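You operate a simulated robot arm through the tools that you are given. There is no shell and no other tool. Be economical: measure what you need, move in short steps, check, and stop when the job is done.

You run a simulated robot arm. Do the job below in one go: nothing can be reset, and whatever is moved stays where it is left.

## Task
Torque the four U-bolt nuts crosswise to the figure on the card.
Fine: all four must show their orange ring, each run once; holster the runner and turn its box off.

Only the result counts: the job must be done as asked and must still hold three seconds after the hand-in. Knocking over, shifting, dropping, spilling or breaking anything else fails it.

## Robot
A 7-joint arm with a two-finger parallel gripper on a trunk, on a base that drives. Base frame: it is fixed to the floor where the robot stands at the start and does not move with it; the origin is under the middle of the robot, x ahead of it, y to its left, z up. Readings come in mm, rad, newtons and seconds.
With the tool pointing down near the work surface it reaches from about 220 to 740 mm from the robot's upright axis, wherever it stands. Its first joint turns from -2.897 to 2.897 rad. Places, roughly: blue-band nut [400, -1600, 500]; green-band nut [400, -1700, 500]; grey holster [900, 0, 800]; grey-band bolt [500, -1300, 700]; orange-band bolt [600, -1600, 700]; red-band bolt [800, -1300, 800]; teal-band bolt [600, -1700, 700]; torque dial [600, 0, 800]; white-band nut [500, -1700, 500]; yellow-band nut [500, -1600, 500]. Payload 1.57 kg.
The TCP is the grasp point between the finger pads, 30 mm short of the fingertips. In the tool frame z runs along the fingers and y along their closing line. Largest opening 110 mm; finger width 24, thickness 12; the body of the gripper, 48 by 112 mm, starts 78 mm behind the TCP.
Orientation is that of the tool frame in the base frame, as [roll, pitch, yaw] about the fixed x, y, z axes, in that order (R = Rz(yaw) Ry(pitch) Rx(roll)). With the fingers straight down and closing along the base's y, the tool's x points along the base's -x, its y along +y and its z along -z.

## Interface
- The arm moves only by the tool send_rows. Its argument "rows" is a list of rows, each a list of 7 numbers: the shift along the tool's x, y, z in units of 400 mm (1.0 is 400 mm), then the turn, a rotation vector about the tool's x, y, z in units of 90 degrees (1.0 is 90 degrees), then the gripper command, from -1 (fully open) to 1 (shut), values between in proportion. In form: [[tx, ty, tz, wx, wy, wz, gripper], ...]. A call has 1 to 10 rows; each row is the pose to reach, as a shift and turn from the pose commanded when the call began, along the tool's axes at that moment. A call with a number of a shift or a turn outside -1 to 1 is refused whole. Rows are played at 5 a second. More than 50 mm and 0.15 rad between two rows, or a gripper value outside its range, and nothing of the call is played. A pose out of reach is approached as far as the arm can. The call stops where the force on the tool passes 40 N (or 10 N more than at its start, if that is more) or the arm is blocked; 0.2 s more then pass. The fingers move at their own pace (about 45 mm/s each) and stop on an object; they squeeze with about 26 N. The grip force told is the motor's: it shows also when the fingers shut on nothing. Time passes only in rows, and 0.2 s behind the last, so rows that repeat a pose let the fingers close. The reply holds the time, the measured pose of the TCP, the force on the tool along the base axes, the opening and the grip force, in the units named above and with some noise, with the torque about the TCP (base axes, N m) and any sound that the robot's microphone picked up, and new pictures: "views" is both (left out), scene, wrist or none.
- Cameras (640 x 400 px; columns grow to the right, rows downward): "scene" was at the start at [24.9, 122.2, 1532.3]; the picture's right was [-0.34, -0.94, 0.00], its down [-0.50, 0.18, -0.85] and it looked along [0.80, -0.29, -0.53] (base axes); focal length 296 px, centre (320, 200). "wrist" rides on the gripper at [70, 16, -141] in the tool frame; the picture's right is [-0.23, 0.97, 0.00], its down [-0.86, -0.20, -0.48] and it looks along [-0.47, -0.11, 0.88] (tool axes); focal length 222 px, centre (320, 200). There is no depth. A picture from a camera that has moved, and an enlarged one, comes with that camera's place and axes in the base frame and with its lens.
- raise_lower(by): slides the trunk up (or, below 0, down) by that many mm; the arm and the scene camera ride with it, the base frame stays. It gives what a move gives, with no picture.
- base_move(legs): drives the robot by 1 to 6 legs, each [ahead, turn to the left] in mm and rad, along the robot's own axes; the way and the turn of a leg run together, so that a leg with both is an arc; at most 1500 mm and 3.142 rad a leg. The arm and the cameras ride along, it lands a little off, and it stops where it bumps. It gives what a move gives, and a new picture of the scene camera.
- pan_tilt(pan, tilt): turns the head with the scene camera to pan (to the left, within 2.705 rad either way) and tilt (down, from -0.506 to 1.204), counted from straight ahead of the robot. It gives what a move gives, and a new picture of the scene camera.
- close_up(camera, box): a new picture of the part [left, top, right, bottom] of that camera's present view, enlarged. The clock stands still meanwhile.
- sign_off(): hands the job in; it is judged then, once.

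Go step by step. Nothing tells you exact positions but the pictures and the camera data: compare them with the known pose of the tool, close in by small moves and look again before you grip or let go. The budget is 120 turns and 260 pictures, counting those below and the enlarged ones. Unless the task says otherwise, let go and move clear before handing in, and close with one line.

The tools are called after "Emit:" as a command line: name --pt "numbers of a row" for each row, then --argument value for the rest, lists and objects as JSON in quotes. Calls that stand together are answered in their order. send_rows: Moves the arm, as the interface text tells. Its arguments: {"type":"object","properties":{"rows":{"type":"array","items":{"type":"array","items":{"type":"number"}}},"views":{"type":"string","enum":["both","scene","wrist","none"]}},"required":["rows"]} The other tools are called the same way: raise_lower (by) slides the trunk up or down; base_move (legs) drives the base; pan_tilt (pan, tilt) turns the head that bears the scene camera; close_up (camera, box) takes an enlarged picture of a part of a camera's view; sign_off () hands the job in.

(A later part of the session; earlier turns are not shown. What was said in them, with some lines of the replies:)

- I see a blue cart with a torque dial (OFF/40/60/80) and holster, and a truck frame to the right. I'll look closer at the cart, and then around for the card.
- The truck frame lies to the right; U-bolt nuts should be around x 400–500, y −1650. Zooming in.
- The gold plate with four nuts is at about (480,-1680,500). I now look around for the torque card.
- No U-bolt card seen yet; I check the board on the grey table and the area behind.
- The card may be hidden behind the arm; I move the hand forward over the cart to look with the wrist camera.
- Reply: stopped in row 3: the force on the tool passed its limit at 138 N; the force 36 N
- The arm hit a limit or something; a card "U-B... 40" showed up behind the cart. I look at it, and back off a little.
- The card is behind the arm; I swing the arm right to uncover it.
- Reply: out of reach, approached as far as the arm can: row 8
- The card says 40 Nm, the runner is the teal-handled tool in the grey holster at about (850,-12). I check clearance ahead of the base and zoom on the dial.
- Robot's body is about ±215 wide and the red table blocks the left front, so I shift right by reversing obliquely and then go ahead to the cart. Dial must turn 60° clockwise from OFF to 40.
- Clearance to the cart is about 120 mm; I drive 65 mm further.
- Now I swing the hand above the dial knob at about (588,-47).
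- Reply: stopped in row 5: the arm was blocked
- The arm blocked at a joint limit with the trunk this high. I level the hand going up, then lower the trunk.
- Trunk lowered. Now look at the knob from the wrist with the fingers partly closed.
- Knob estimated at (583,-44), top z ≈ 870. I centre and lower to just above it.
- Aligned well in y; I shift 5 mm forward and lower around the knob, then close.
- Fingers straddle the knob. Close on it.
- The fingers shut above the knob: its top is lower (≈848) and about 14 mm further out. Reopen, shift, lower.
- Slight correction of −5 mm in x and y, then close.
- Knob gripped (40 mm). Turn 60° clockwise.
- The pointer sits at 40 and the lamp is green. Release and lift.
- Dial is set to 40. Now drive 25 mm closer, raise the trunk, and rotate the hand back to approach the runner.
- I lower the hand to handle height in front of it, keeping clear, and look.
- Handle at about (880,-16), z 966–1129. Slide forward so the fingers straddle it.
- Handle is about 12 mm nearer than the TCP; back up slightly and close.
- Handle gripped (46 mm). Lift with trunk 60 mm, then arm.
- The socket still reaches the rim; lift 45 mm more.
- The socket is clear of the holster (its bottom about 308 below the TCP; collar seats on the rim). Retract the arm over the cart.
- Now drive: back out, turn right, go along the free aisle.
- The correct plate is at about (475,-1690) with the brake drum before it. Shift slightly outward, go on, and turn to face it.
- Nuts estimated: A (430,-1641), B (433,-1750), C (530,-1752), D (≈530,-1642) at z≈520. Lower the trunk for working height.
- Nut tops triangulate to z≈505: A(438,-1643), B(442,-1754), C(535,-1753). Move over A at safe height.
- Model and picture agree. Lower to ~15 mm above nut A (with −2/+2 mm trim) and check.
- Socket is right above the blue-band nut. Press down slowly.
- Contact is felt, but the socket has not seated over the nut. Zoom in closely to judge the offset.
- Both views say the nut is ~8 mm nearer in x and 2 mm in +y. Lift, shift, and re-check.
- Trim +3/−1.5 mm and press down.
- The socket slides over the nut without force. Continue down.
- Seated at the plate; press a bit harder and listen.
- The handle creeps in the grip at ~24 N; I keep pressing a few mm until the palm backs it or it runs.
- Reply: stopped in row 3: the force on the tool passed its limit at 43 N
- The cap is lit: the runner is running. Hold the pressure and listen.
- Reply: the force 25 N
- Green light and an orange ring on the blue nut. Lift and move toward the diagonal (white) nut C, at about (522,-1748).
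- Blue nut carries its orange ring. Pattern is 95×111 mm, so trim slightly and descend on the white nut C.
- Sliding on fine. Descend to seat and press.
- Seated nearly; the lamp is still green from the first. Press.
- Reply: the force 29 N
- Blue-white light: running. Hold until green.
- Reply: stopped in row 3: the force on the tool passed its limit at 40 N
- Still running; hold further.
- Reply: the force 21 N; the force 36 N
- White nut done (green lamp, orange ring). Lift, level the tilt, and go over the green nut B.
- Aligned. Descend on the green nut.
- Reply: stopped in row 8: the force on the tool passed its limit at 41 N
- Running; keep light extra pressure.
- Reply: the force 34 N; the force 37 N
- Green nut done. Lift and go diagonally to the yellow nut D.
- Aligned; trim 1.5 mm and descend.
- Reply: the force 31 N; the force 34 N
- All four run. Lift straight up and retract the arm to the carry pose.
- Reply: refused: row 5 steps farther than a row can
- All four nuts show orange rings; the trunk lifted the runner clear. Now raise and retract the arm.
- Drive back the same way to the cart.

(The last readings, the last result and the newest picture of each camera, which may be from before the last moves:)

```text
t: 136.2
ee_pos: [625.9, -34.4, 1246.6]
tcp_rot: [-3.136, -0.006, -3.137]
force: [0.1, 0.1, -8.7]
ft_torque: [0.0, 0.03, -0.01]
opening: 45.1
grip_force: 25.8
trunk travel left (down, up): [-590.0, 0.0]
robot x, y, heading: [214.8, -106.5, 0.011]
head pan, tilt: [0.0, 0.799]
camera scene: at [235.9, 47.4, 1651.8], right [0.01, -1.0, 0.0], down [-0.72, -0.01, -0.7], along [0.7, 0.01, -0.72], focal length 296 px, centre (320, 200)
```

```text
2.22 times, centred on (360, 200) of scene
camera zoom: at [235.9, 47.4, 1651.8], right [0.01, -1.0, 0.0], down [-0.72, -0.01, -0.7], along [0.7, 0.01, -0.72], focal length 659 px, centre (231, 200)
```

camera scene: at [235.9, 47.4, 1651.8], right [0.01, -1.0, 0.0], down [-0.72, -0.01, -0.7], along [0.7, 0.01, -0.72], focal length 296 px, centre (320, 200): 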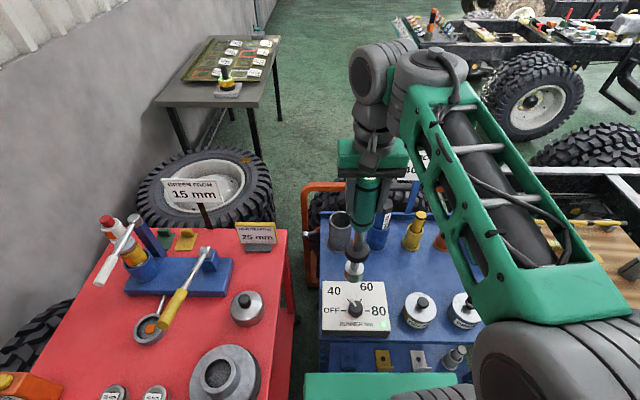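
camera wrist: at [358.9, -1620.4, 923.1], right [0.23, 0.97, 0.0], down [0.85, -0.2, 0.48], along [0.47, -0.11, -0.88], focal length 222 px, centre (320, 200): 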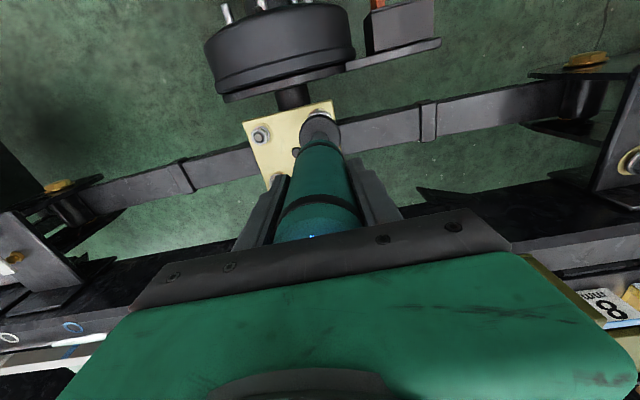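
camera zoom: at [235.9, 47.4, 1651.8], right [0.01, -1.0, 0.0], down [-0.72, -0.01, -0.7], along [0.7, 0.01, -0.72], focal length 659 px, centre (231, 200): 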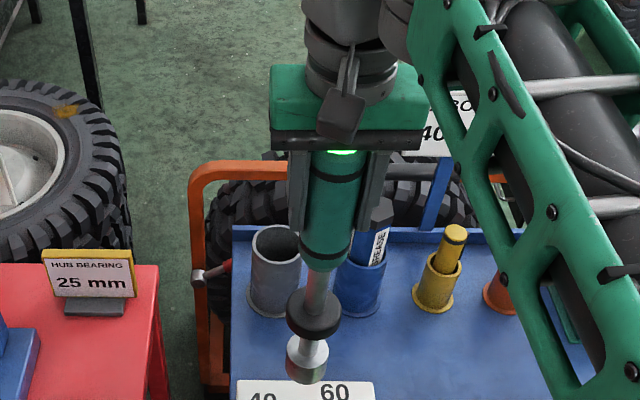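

Back at the cart. Bring the runner above the holster (869,-16) at TCP z≈1225.

Emit:
send_rows --pt "-0.1 0.01 0.03 0 0 0 1" --pt "-0.2 0.02 0.05 0 0 0 1" --pt "-0.3 0.03 0.055 0 0 0 1" --pt "-0.4 0.04 0.055 0 0 0 1" --pt "-0.5 0.045 0.055 0 0 0 1" --pt "-0.6 0.045 0.055 0 0 0 1" --views "both"

Emit:
close_up --camera "scene" --box '[300, 170, 380, 250]'

Emit:
close_up --camera "wrist" --box '[260, 60, 380, 160]'

```text
t: 137.6
ee_pos: [868.5, -14.8, 1223.7]
tcp_rot: [-3.135, -0.01, -3.137]
force: [0.4, -0.2, -7.5]
ft_torque: [-0.02, 0.04, 0.04]
opening: 44.6
grip_force: 25.8
trunk travel left (down, up): [-590.0, 0.0]
robot x, y, heading: [215.7, -106.9, 0.01]
head pan, tilt: [0.0, 0.799]
camera scene: at [237.7, 47.7, 1651.7], right [0.01, -1.0, 0.0], down [-0.72, -0.01, -0.7], along [0.7, 0.01, -0.72], focal length 296 px, centre (320, 200)
camera wrist: at [799.9, 3.1, 1365.9], right [0.22, 0.98, -0.01], down [0.86, -0.19, 0.47], along [0.46, -0.11, -0.88], focal length 222 px, centre (320, 200)
```

scene: 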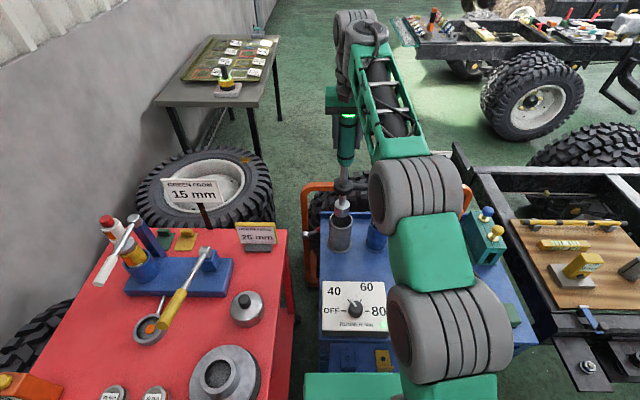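
wrist: 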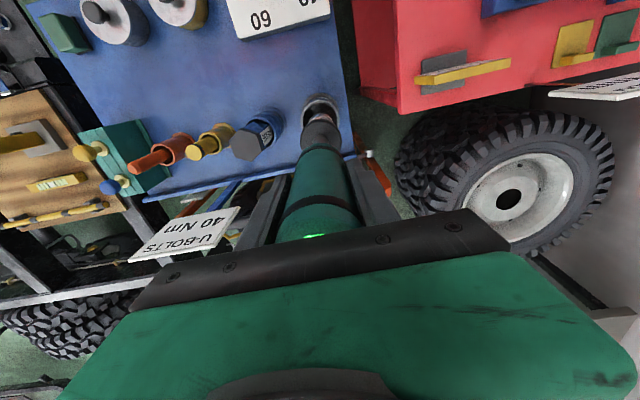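

```text
5.00 times, centred on (340, 210) of scene
camera zoom: at [237.7, 47.7, 1651.7], right [0.01, -1.0, 0.0], down [-0.72, -0.01, -0.7], along [0.7, 0.01, -0.72], focal length 1482 px, centre (220, 150)
```

zoom: 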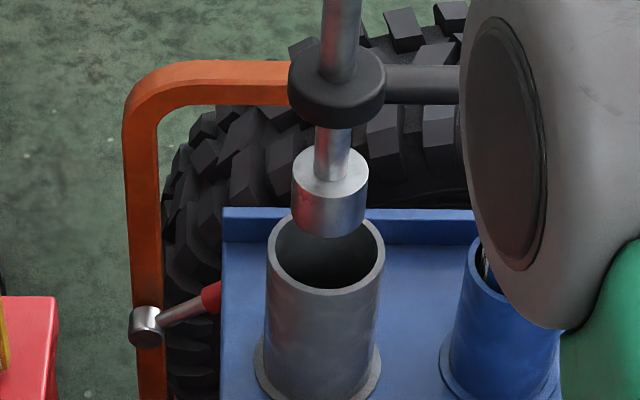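

```text
4.00 times, centred on (320, 110) of wrist
camera zoom: at [799.9, 3.1, 1365.9], right [0.22, 0.98, -0.01], down [0.86, -0.19, 0.47], along [0.46, -0.11, -0.88], focal length 888 px, centre (320, 560)
```

zoom: 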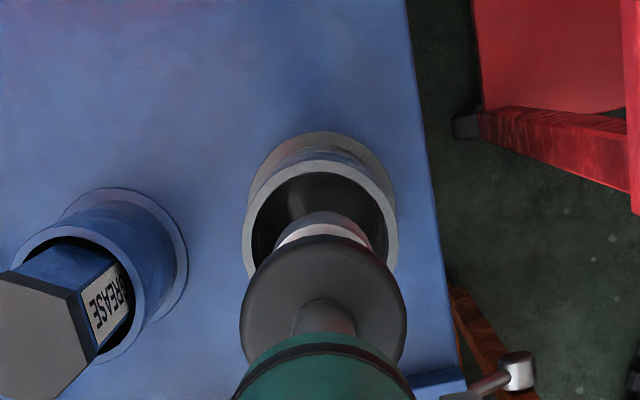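

Well aligned over the holster (clearance ±8 mm). Lower part way and check.

Emit:
send_rows --pt "0 0 0.05 0 0 0 1" --pt "0 0 0.1 0 0 0 1" --pt "0 0 0.15 0 0 0 1" --pt "0 0 0.18 0 0 0 1" --views "none"

Emit:
close_up --camera "scene" --box '[300, 170, 380, 250]'

Emit:
close_up --camera "wrist" --box '[260, 60, 380, 160]'

```text
t: 138.6
ee_pos: [866.6, -15.6, 1152.8]
tcp_rot: [-3.136, -0.005, -3.135]
force: [-0.5, -0.7, -9.0]
ft_torque: [0.04, 0.05, 0.02]
opening: 44.5
grip_force: 25.9
trunk travel left (down, up): [-590.0, 0.0]
robot x, y, heading: [215.4, -106.6, 0.009]
head pan, tilt: [0.0, 0.799]
```

```text
5.00 times, centred on (340, 210) of scene
camera zoom: at [235.9, 47.4, 1651.8], right [0.01, -1.0, 0.0], down [-0.72, -0.01, -0.7], along [0.7, 0.01, -0.72], focal length 1482 px, centre (220, 150)
```

zoom: 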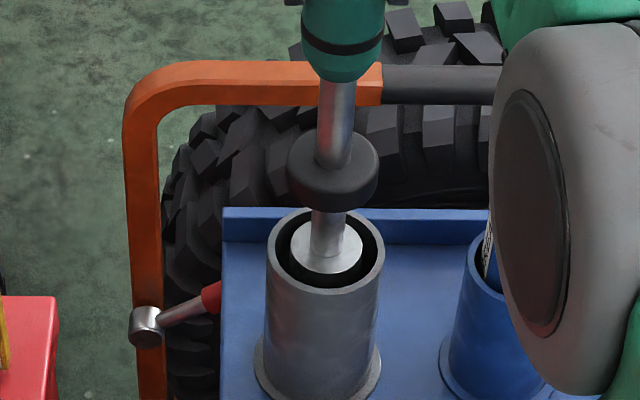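

```text
4.00 times, centred on (320, 110) of wrist
camera zoom: at [796.8, 1.8, 1294.6], right [0.22, 0.98, -0.01], down [0.86, -0.19, 0.48], along [0.46, -0.11, -0.88], focal length 888 px, centre (320, 560)
```

zoom: 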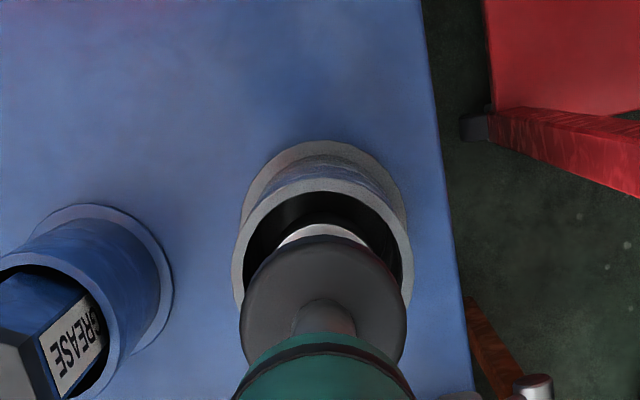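

Socket centered inside. Continue down and settle gently until contact.

Emit:
send_rows --pt "0 0 0.06 0 0 0 1" --pt "0 0 0.12 0 0 0 1" --pt "0 0 0.17 0 0 0 1" --pt "0 0 0.2 0 0 0 1" --pt "0 0 0.215 0 0 0 1" --pt "0 0 0.225 0 0 0 1" --pt "0 0 0.235 0 0 0 1" --views "none"

Emit:
close_up --camera "scene" --box '[290, 120, 390, 250]'

```text
t: 140.2
ee_pos: [865.9, -16.0, 1063.5]
tcp_rot: [-3.139, 0.006, -3.137]
force: [4.0, 1.6, 28.2]
ft_torque: [0.98, -0.21, -0.01]
opening: 44.3
grip_force: 26.2
trunk travel left (down, up): [-590.0, 0.0]
robot x, y, heading: [214.5, -107.3, 0.009]
head pan, tilt: [0.0, 0.799]
```

```text
3.08 times, centred on (340, 185) of scene
camera zoom: at [232.3, 46.9, 1652.5], right [0.01, -1.0, 0.0], down [-0.72, -0.01, -0.7], along [0.7, 0.01, -0.72], focal length 912 px, centre (258, 246)
```

zoom: 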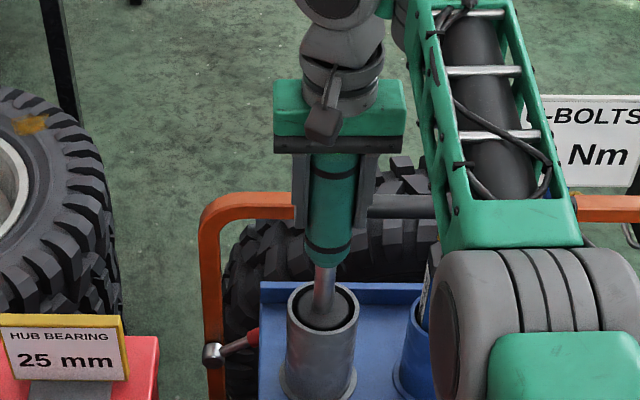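

Seated at the bottom (contact). Relieve the push slightly and open.

Emit:
send_rows --pt "0 0 -0.012 0 0 0 1" --pt "0 0 -0.012 0 0 0 0.0" --pt "0 0 -0.012 0 0 0 -0.5" --pt "0 0 -0.012 0 0 0 -1" --pt "0 0 -0.012 0 0 0 -1" --views "wrist"

Emit:
close_up --camera "scene" --box '[290, 120, 390, 250]'

```text
t: 141.4
ee_pos: [863.9, -15.5, 1065.0]
tcp_rot: [-3.136, -0.004, -3.138]
force: [1.6, -1.8, 14.2]
ft_torque: [0.1, -0.18, -0.01]
opening: 110.0
grip_force: 0.1
trunk travel left (down, up): [-590.0, 0.0]
robot x, y, heading: [215.6, -105.2, 0.009]
head pan, tilt: [0.0, 0.799]
camera wrist: at [794.7, 1.9, 1205.9], right [0.22, 0.98, -0.01], down [0.86, -0.19, 0.48], along [0.46, -0.11, -0.88], focal length 222 px, centre (320, 200)
```

wrist: 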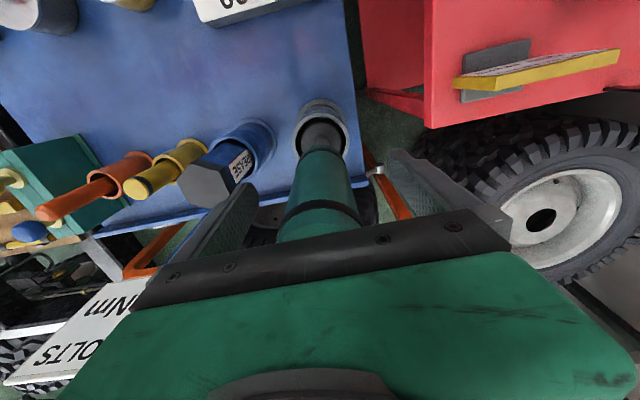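

```text
3.08 times, centred on (340, 185) of scene
camera zoom: at [233.5, 46.9, 1651.9], right [0.01, -1.0, 0.0], down [-0.72, -0.01, -0.7], along [0.7, 0.01, -0.72], focal length 912 px, centre (258, 246)
```

zoom: 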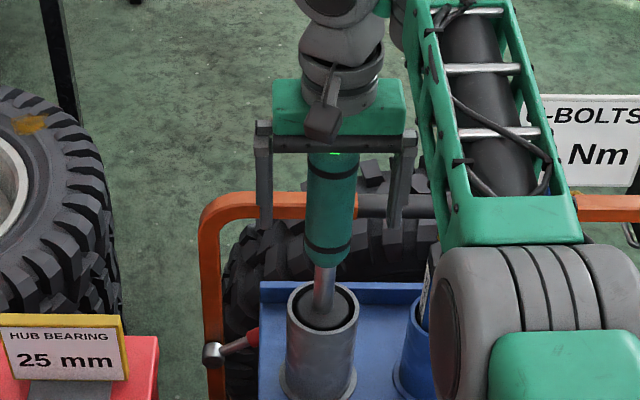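

Released; the palm rests on the cap. Lift straight up and then retract.

Emit:
send_rows --pt "0 0 -0.05 0 0 0 -1" --pt "0 0 -0.15 0 0 0 -1" --pt "0 0 -0.25 0 0 0 -1" --pt "0 0 -0.33 0 0 0 -1" --pt "0.08 0 -0.37 0 0 0 -1" --pt "0.2 -0.01 -0.37 0 0 0 -1" --pt "0.32 -0.03 -0.37 0 0 0 -1" --pt "0.44 -0.05 -0.37 0 0 0 -1" --pt "0.56 -0.07 -0.37 0 0 0 -1" --pt "0.64 -0.075 -0.37 0 0 0 -1" --views "scene"

Emit:
close_up --camera "scene" --box '[290, 120, 410, 340]'

```text
t: 143.6
ee_pos: [610.8, -48.0, 1212.9]
tcp_rot: [-3.135, -0.007, -3.133]
force: [0.1, -0.3, 0.6]
ft_torque: [0.02, -0.02, 0.0]
opening: 110.0
grip_force: 0.0
trunk travel left (down, up): [-590.0, 0.0]
robot x, y, heading: [215.1, -106.8, 0.008]
head pan, tilt: [0.0, 0.799]
camera scene: at [234.0, 47.2, 1651.9], right [0.01, -1.0, 0.0], down [-0.72, -0.01, -0.7], along [0.7, 0.01, -0.72], focal length 296 px, centre (320, 200)
```

scene: 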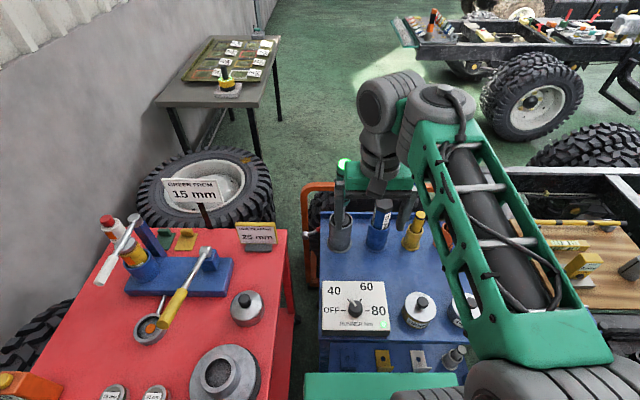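

```text
1.82 times, centred on (350, 230) of scene
camera zoom: at [234.0, 47.2, 1651.9], right [0.01, -1.0, 0.0], down [-0.72, -0.01, -0.7], along [0.7, 0.01, -0.72], focal length 539 px, centre (266, 146)
```

zoom: 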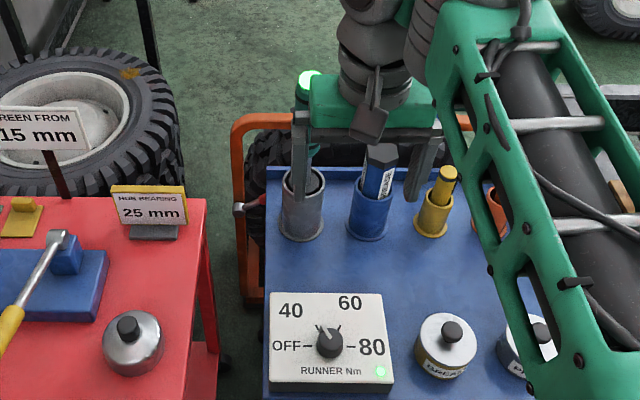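

Runner is back in the holster. Now to the dial: lower trunk, rotate the hand to match the pointer at 40.

Emit:
raise_lower --by -255

Emit:
send_rows --pt "0.007 0 0 0 0 0.083 -0.1" --pt "0.014 0 0 0 0 0.167 -0.1" --pt "0.021 0 0 0 0 0.25 -0.1" --pt "0.028 0 0 0 0 0.333 -0.1" --pt "0.033 0 0 0 0 0.417 -0.1" --pt "0.033 0 0.0 0 0 0.5 -0.1" --pt "0.033 0 0.03 0 0 0.583 -0.1" --pt "0.033 0 0.06 0 0 0.667 -0.1" --views "none"

Emit:
close_up --camera "wrist" --box '[200, 70, 440, 220]'

Emit:
close_up --camera "scene" --box '[290, 150, 430, 300]'

```text
t: 146.2
ee_pos: [611.5, -47.2, 957.6]
tcp_rot: [-3.137, -0.006, -3.136]
force: [-0.8, 0.6, 0.9]
ft_torque: [0.04, 0.05, 0.0]
opening: 109.8
grip_force: 0.0
trunk travel left (down, up): [-335.0, 255.0]
robot x, y, heading: [213.7, -111.2, 0.009]
head pan, tilt: [0.0, 0.799]
```

```text
t: 148.2
ee_pos: [603.4, -53.2, 877.7]
tcp_rot: [-2.993, -0.055, 2.071]
force: [-0.4, 0.2, 1.4]
ft_torque: [0.01, 0.03, 0.01]
opening: 60.5
grip_force: 0.1
trunk travel left (down, up): [-335.0, 255.0]
robot x, y, heading: [217.1, -107.9, 0.015]
head pan, tilt: [0.0, 0.799]
stopped in row 8: the arm was blocked; the commanded pose is now the measured one
```

```text
2.67 times, centred on (320, 145) of wrist
camera zoom: at [606.1, 19.8, 1019.1], right [0.95, 0.27, -0.16], down [0.31, -0.83, 0.46], along [-0.01, -0.48, -0.88], focal length 592 px, centre (320, 347)
```

zoom: 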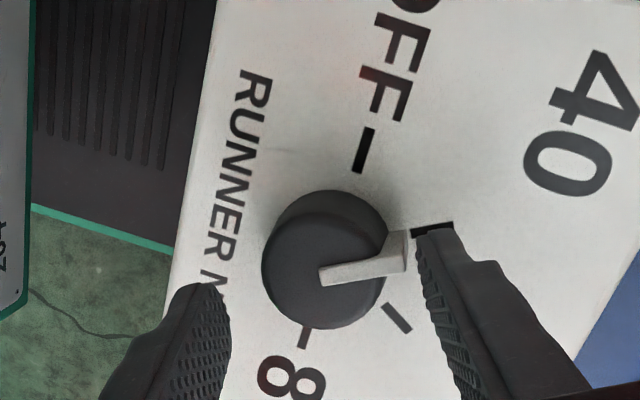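

```text
2.67 times, centred on (360, 225) of scene
camera zoom: at [245.9, 48.8, 1391.2], right [0.01, -1.0, 0.0], down [-0.72, -0.01, -0.69], along [0.69, 0.01, -0.72], focal length 791 px, centre (213, 133)
```

zoom: 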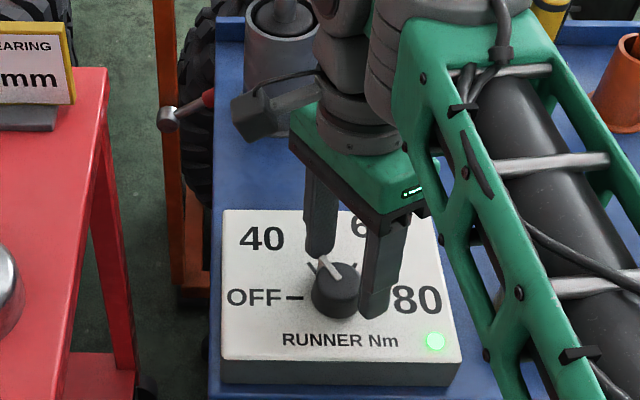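

The arm ran into its own limits and tilted near the knob. Back off upward, level, and give it more radius by driving back 40 mm.

Emit:
send_rows --pt "0.003 -0.01 -0.06 -0.02 -0.008 -0.02 -0.1" --pt "0.006 -0.018 -0.12 -0.045 -0.017 -0.05 -0.1" --pt "0.009 -0.027 -0.18 -0.07 -0.026 -0.1 -0.1" --pt "0.011 -0.03 -0.2 -0.0928 -0.0348 -0.15 -0.1" --views "none"

Emit:
base_move --legs '[[-40, 0]]'

Emit:
close_up --camera "scene" --box '[290, 150, 430, 300]'

```text
t: 149.2
ee_pos: [597.2, -52.0, 967.7]
tcp_rot: [3.122, -0.007, 2.315]
force: [-0.8, 0.8, -0.4]
ft_torque: [0.01, -0.01, -0.01]
opening: 60.5
grip_force: 0.1
trunk travel left (down, up): [-335.0, 255.0]
robot x, y, heading: [215.7, -108.5, 0.008]
head pan, tilt: [0.0, 0.799]
```

```text
t: 150.0
ee_pos: [556.2, -51.8, 968.0]
tcp_rot: [3.123, -0.008, 2.314]
force: [0.8, -0.1, 1.1]
ft_torque: [-0.01, 0.01, 0.02]
opening: 60.5
grip_force: 0.1
trunk travel left (down, up): [-335.0, 255.0]
robot x, y, heading: [175.7, -110.8, 0.015]
head pan, tilt: [0.0, 0.799]
camera scene: at [194.1, 46.9, 1396.9], right [0.01, -1.0, 0.0], down [-0.72, -0.01, -0.7], along [0.7, 0.01, -0.72], focal length 296 px, centre (320, 200)
```

scene: 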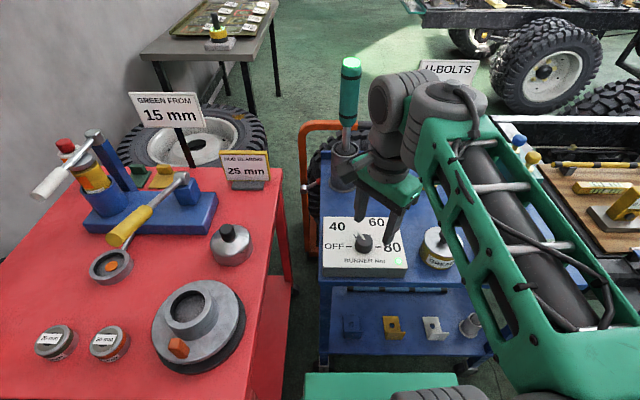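

```text
2.67 times, centred on (360, 225) of scene
camera zoom: at [194.1, 46.9, 1396.9], right [0.01, -1.0, 0.0], down [-0.72, -0.01, -0.7], along [0.7, 0.01, -0.72], focal length 791 px, centre (213, 133)
```

zoom: 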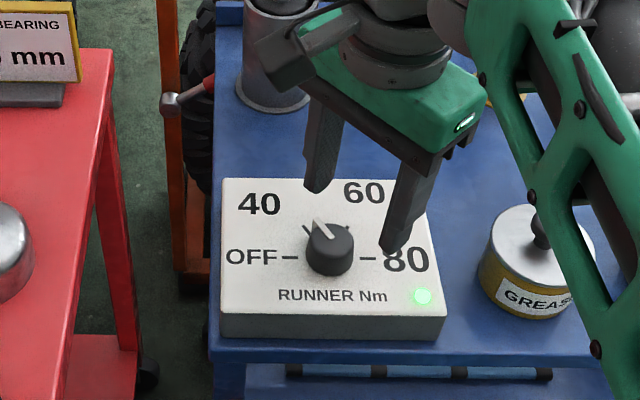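

Dial untouched. Move above the knob again with the same yaw as when it was set (2.096).

Emit:
send_rows --pt "-0.021 0.027 0 0.006 0 0.05 -0.1" --pt "-0.042 0.055 0 0.0118 0 0.1 -0.1" --pt "-0.062 0.082 0 0.0118 0 0.139 -0.1" --pt "-0.062 0.082 0.06 0.0118 0 0.139 -0.1" --views "none"

Emit:
close_up --camera "wrist" --box '[200, 70, 440, 220]'

Emit:
close_up --camera "scene" --box '[290, 150, 430, 300]'

```text
t: 151.0
ee_pos: [598.8, -46.8, 943.3]
tcp_rot: [-3.14, -0.009, 2.095]
force: [-0.9, 0.0, 0.1]
ft_torque: [-0.01, -0.02, 0.02]
opening: 60.5
grip_force: 0.0
trunk travel left (down, up): [-335.0, 255.0]
robot x, y, heading: [172.1, -108.8, 0.01]
head pan, tilt: [0.0, 0.799]
```

```text
2.67 times, centred on (320, 145) of wrist
camera zoom: at [578.1, 21.3, 1085.8], right [0.96, 0.29, 0.0], down [0.26, -0.84, 0.47], along [0.13, -0.45, -0.88], focal length 592 px, centre (320, 347)
```

zoom: 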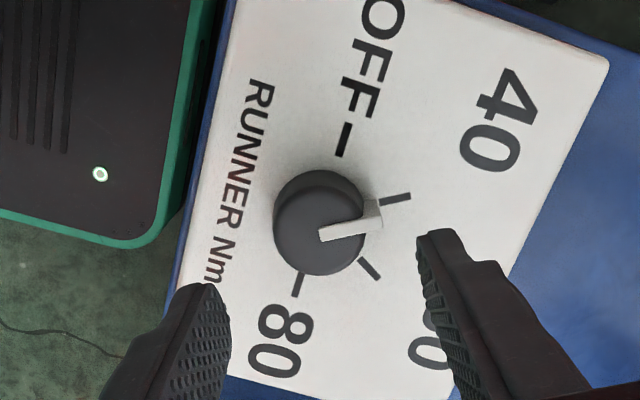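

```text
2.67 times, centred on (360, 225) of scene
camera zoom: at [194.0, 46.9, 1396.9], right [0.01, -1.0, 0.0], down [-0.72, -0.01, -0.7], along [0.7, 0.01, -0.72], focal length 791 px, centre (213, 133)
```

zoom: 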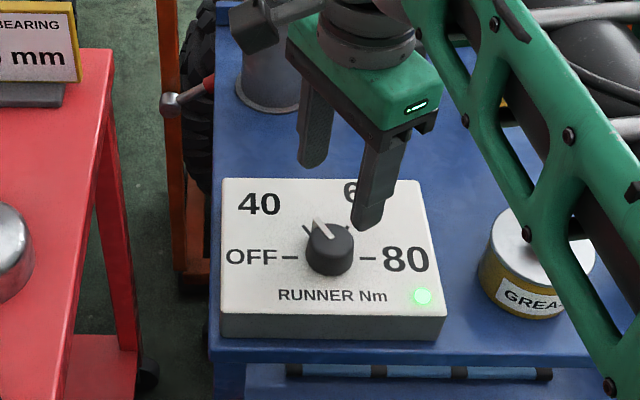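

Position good. Descend around the knob.

Emit:
send_rows --pt "-0.005 -0.003 0.06 0 0 0 -0.1" --pt "-0.005 -0.003 0.12 0 0 0 -0.1" --pt "-0.005 -0.003 0.17 0 0 0 -0.1" --pt "-0.005 -0.003 0.2 0 0 0 -0.1" --views "none"

Emit:
close_up --camera "wrist" --box '[200, 70, 440, 220]'

Emit:
close_up --camera "scene" --box '[310, 170, 430, 300]'

```text
t: 152.0
ee_pos: [597.7, -50.9, 865.8]
tcp_rot: [-3.141, -0.008, 2.097]
force: [0.3, 0.8, -0.2]
ft_torque: [0.03, -0.01, 0.02]
opening: 60.5
grip_force: 0.0
trunk travel left (down, up): [-335.0, 255.0]
robot x, y, heading: [172.1, -106.4, 0.01]
head pan, tilt: [0.0, 0.799]
```

```text
2.67 times, centred on (320, 145) of wrist
camera zoom: at [577.8, 17.8, 1007.5], right [0.96, 0.29, 0.0], down [0.26, -0.84, 0.47], along [0.13, -0.45, -0.88], focal length 592 px, centre (320, 347)
```

zoom: 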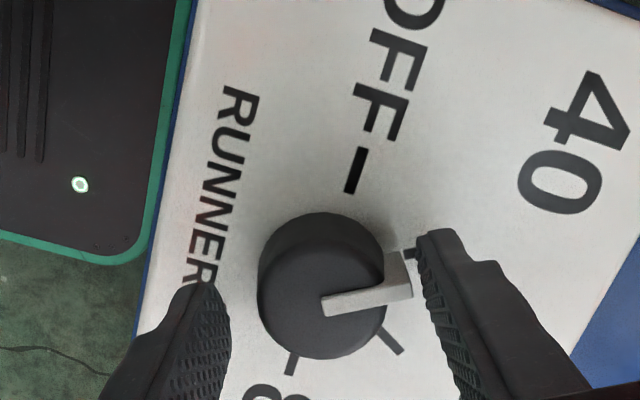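

```text
3.08 times, centred on (370, 235) of scene
camera zoom: at [194.0, 46.9, 1396.9], right [0.01, -1.0, 0.0], down [-0.72, -0.01, -0.7], along [0.7, 0.01, -0.72], focal length 912 px, centre (166, 92)
```

zoom: 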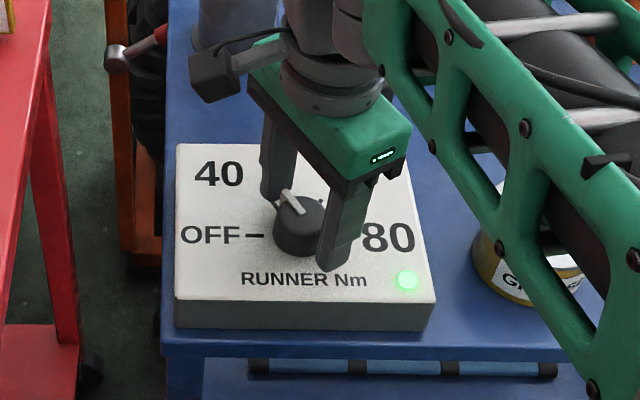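

Trim ~3 mm and close on the knob.

Emit:
send_rows --pt "0.0085 0.002 0.006 0 0 0 -0.1" --pt "0.0085 0.002 0.008 0 0 0 0.3" --pt "0.0085 0.002 0.008 0 0 0 1" --pt "0.0085 0.002 0.008 0 0 0 1" --pt "0.0085 0.002 0.008 0 0 0 1" --views "none"

Emit:
close_up --camera "wrist" --box '[200, 70, 440, 220]'

```text
t: 153.2
ee_pos: [595.9, -46.5, 862.3]
tcp_rot: [-3.141, -0.009, 2.094]
force: [1.9, 0.5, 0.3]
ft_torque: [-0.06, -0.17, 0.03]
opening: 40.4
grip_force: 38.9
trunk travel left (down, up): [-335.0, 255.0]
robot x, y, heading: [172.5, -107.4, 0.018]
head pan, tilt: [0.0, 0.799]
```

```text
2.67 times, centred on (320, 145) of wrist
camera zoom: at [576.2, 22.1, 1003.8], right [0.96, 0.29, 0.0], down [0.26, -0.84, 0.47], along [0.13, -0.45, -0.88], focal length 592 px, centre (320, 347)
```

zoom: 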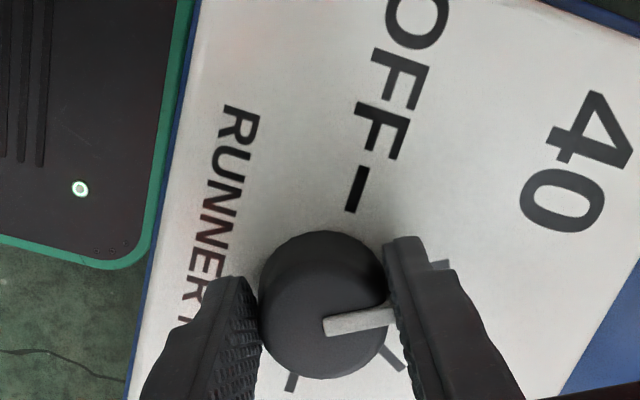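

Gripped. Turn 60° counter-clockwise to OFF.

Emit:
send_rows --pt "0 0 0 0 0 -0.083 1" --pt "0 0 0 0 0 -0.167 1" --pt "0 0 0 0 0 -0.25 1" --pt "0 0 0 0 0 -0.333 1" --pt "0 0 0 0 0 -0.417 1" --pt "0 0 0 0 0 -0.5 1" --pt "0 0 0 0 0 -0.583 1" --pt "0 0 0 0 0 -0.667 1" --views "none"

Emit:
close_up --camera "wrist" --box '[200, 70, 440, 220]'

Emit:
close_up --camera "scene" --box '[310, 170, 430, 300]'

```text
t: 155.0
ee_pos: [595.3, -49.7, 861.6]
tcp_rot: [3.133, -0.008, -3.141]
force: [-6.2, -36.9, 8.5]
ft_torque: [-1.36, 1.05, -0.19]
opening: 40.5
grip_force: 45.4
trunk travel left (down, up): [-335.0, 255.0]
robot x, y, heading: [172.0, -110.4, 0.006]
head pan, tilt: [0.0, 0.799]
```

```text
2.67 times, centred on (320, 145) of wrist
camera zoom: at [525.3, -34.0, 1003.8], right [0.23, 0.97, 0.01], down [0.86, -0.2, 0.47], along [0.46, -0.1, -0.88], focal length 592 px, centre (320, 347)
```

zoom: 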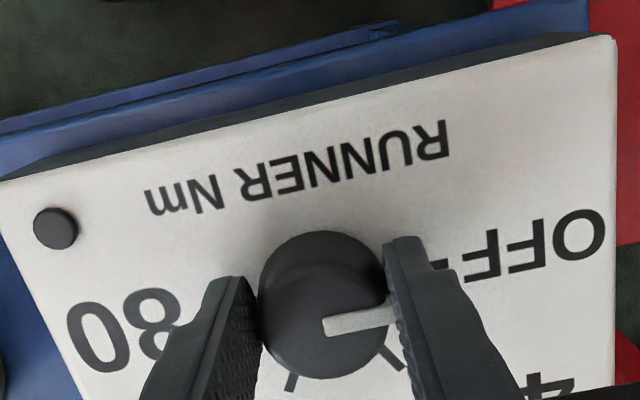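

```text
3.08 times, centred on (370, 235) of scene
camera zoom: at [193.6, 43.1, 1397.3], right [0.01, -1.0, 0.0], down [-0.72, 0.0, -0.7], along [0.7, 0.01, -0.72], focal length 912 px, centre (166, 92)
```

zoom: 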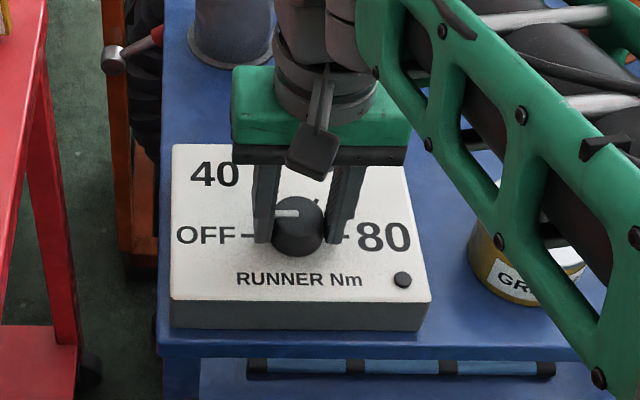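

OFF, lamp dark. Relieve the side force, release and lift clear.

Emit:
send_rows --pt "0 -0.008 0 0 0 -0.667 1" --views "none"

```text
refused: row 1 steps farther than a row can; nothing moved
```

Emit:
send_rows --pt "0 -0.008 0 0 0 0 1" --views "none"

```text
t: 155.4
ee_pos: [594.0, -48.5, 862.8]
tcp_rot: [3.133, -0.005, -3.134]
force: [-5.2, -15.7, 2.9]
ft_torque: [-0.54, 0.75, -0.48]
opening: 40.4
grip_force: 45.3
trunk travel left (down, up): [-335.0, 255.0]
robot x, y, heading: [174.5, -104.6, 0.016]
head pan, tilt: [0.0, 0.799]
```

Emit:
send_rows --pt "0 -0.005 0 0 0 0 1" --pt "0 -0.007 0 0 0 0 -0.1" --pt "0 -0.007 0 0 0 0 -0.1" --pt "0 -0.007 -0.06 0 0 0 -0.1" --pt "0 -0.007 -0.16 0 0 0 -0.1" --pt "0 -0.007 -0.28 0 0 0 -0.1" --pt "0.1 -0.007 -0.34 0 0 0 -0.1" --views "scene"

Emit:
close_up --camera "scene" --box '[300, 40, 440, 290]'

Emit:
close_up --camera "scene" --box '[310, 190, 420, 290]'

```text
t: 157.0
ee_pos: [553.9, -51.7, 996.2]
tcp_rot: [3.134, -0.007, -3.138]
force: [0.8, -0.4, -0.1]
ft_torque: [0.0, 0.08, -0.01]
opening: 60.6
grip_force: 0.1
trunk travel left (down, up): [-335.0, 255.0]
robot x, y, heading: [173.1, -105.5, 0.012]
head pan, tilt: [0.0, 0.799]
camera scene: at [194.5, 46.7, 1396.8], right [0.01, -1.0, 0.0], down [-0.72, -0.01, -0.7], along [0.7, 0.01, -0.72], focal length 296 px, centre (320, 200)
```

scene: 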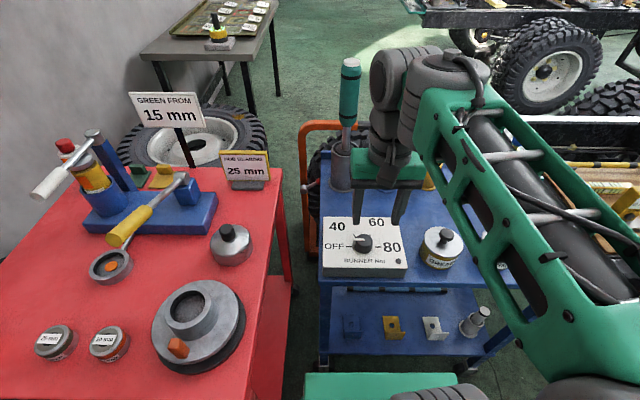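

```text
1.60 times, centred on (370, 165) of scene
camera zoom: at [194.5, 46.7, 1396.8], right [0.01, -1.0, 0.0], down [-0.72, -0.01, -0.7], along [0.7, 0.01, -0.72], focal length 474 px, centre (240, 256)
```

zoom: 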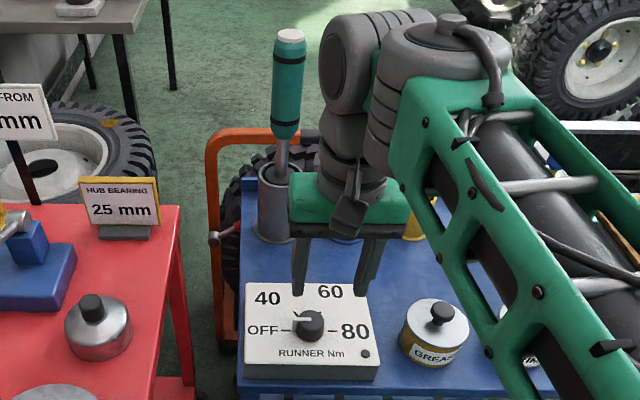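

```text
4.00 times, centred on (365, 240) of scene
camera zoom: at [194.5, 46.7, 1396.8], right [0.01, -1.0, 0.0], down [-0.72, -0.01, -0.7], along [0.7, 0.01, -0.72], focal length 1186 px, centre (140, 40)
```

zoom: 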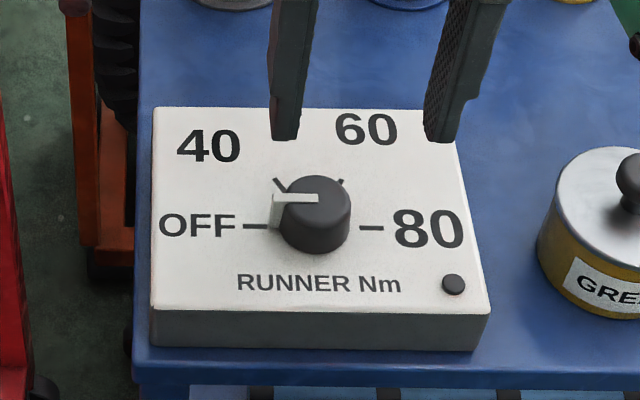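

The box is at OFF with its lamp dark, the runner stands in the grey holster, and all four nuts showed orange rings when I checked. The hand is clear, so I'm handing in.

Emit:
sign_off

```text
The job is handed in.
```

I ran all four U-bolt nuts once each at 40 Nm, crosswise: blue, white, green, yellow. Each shows its orange ring, the runner is back in its grey holster, and its box is at OFF with the lamp dark.
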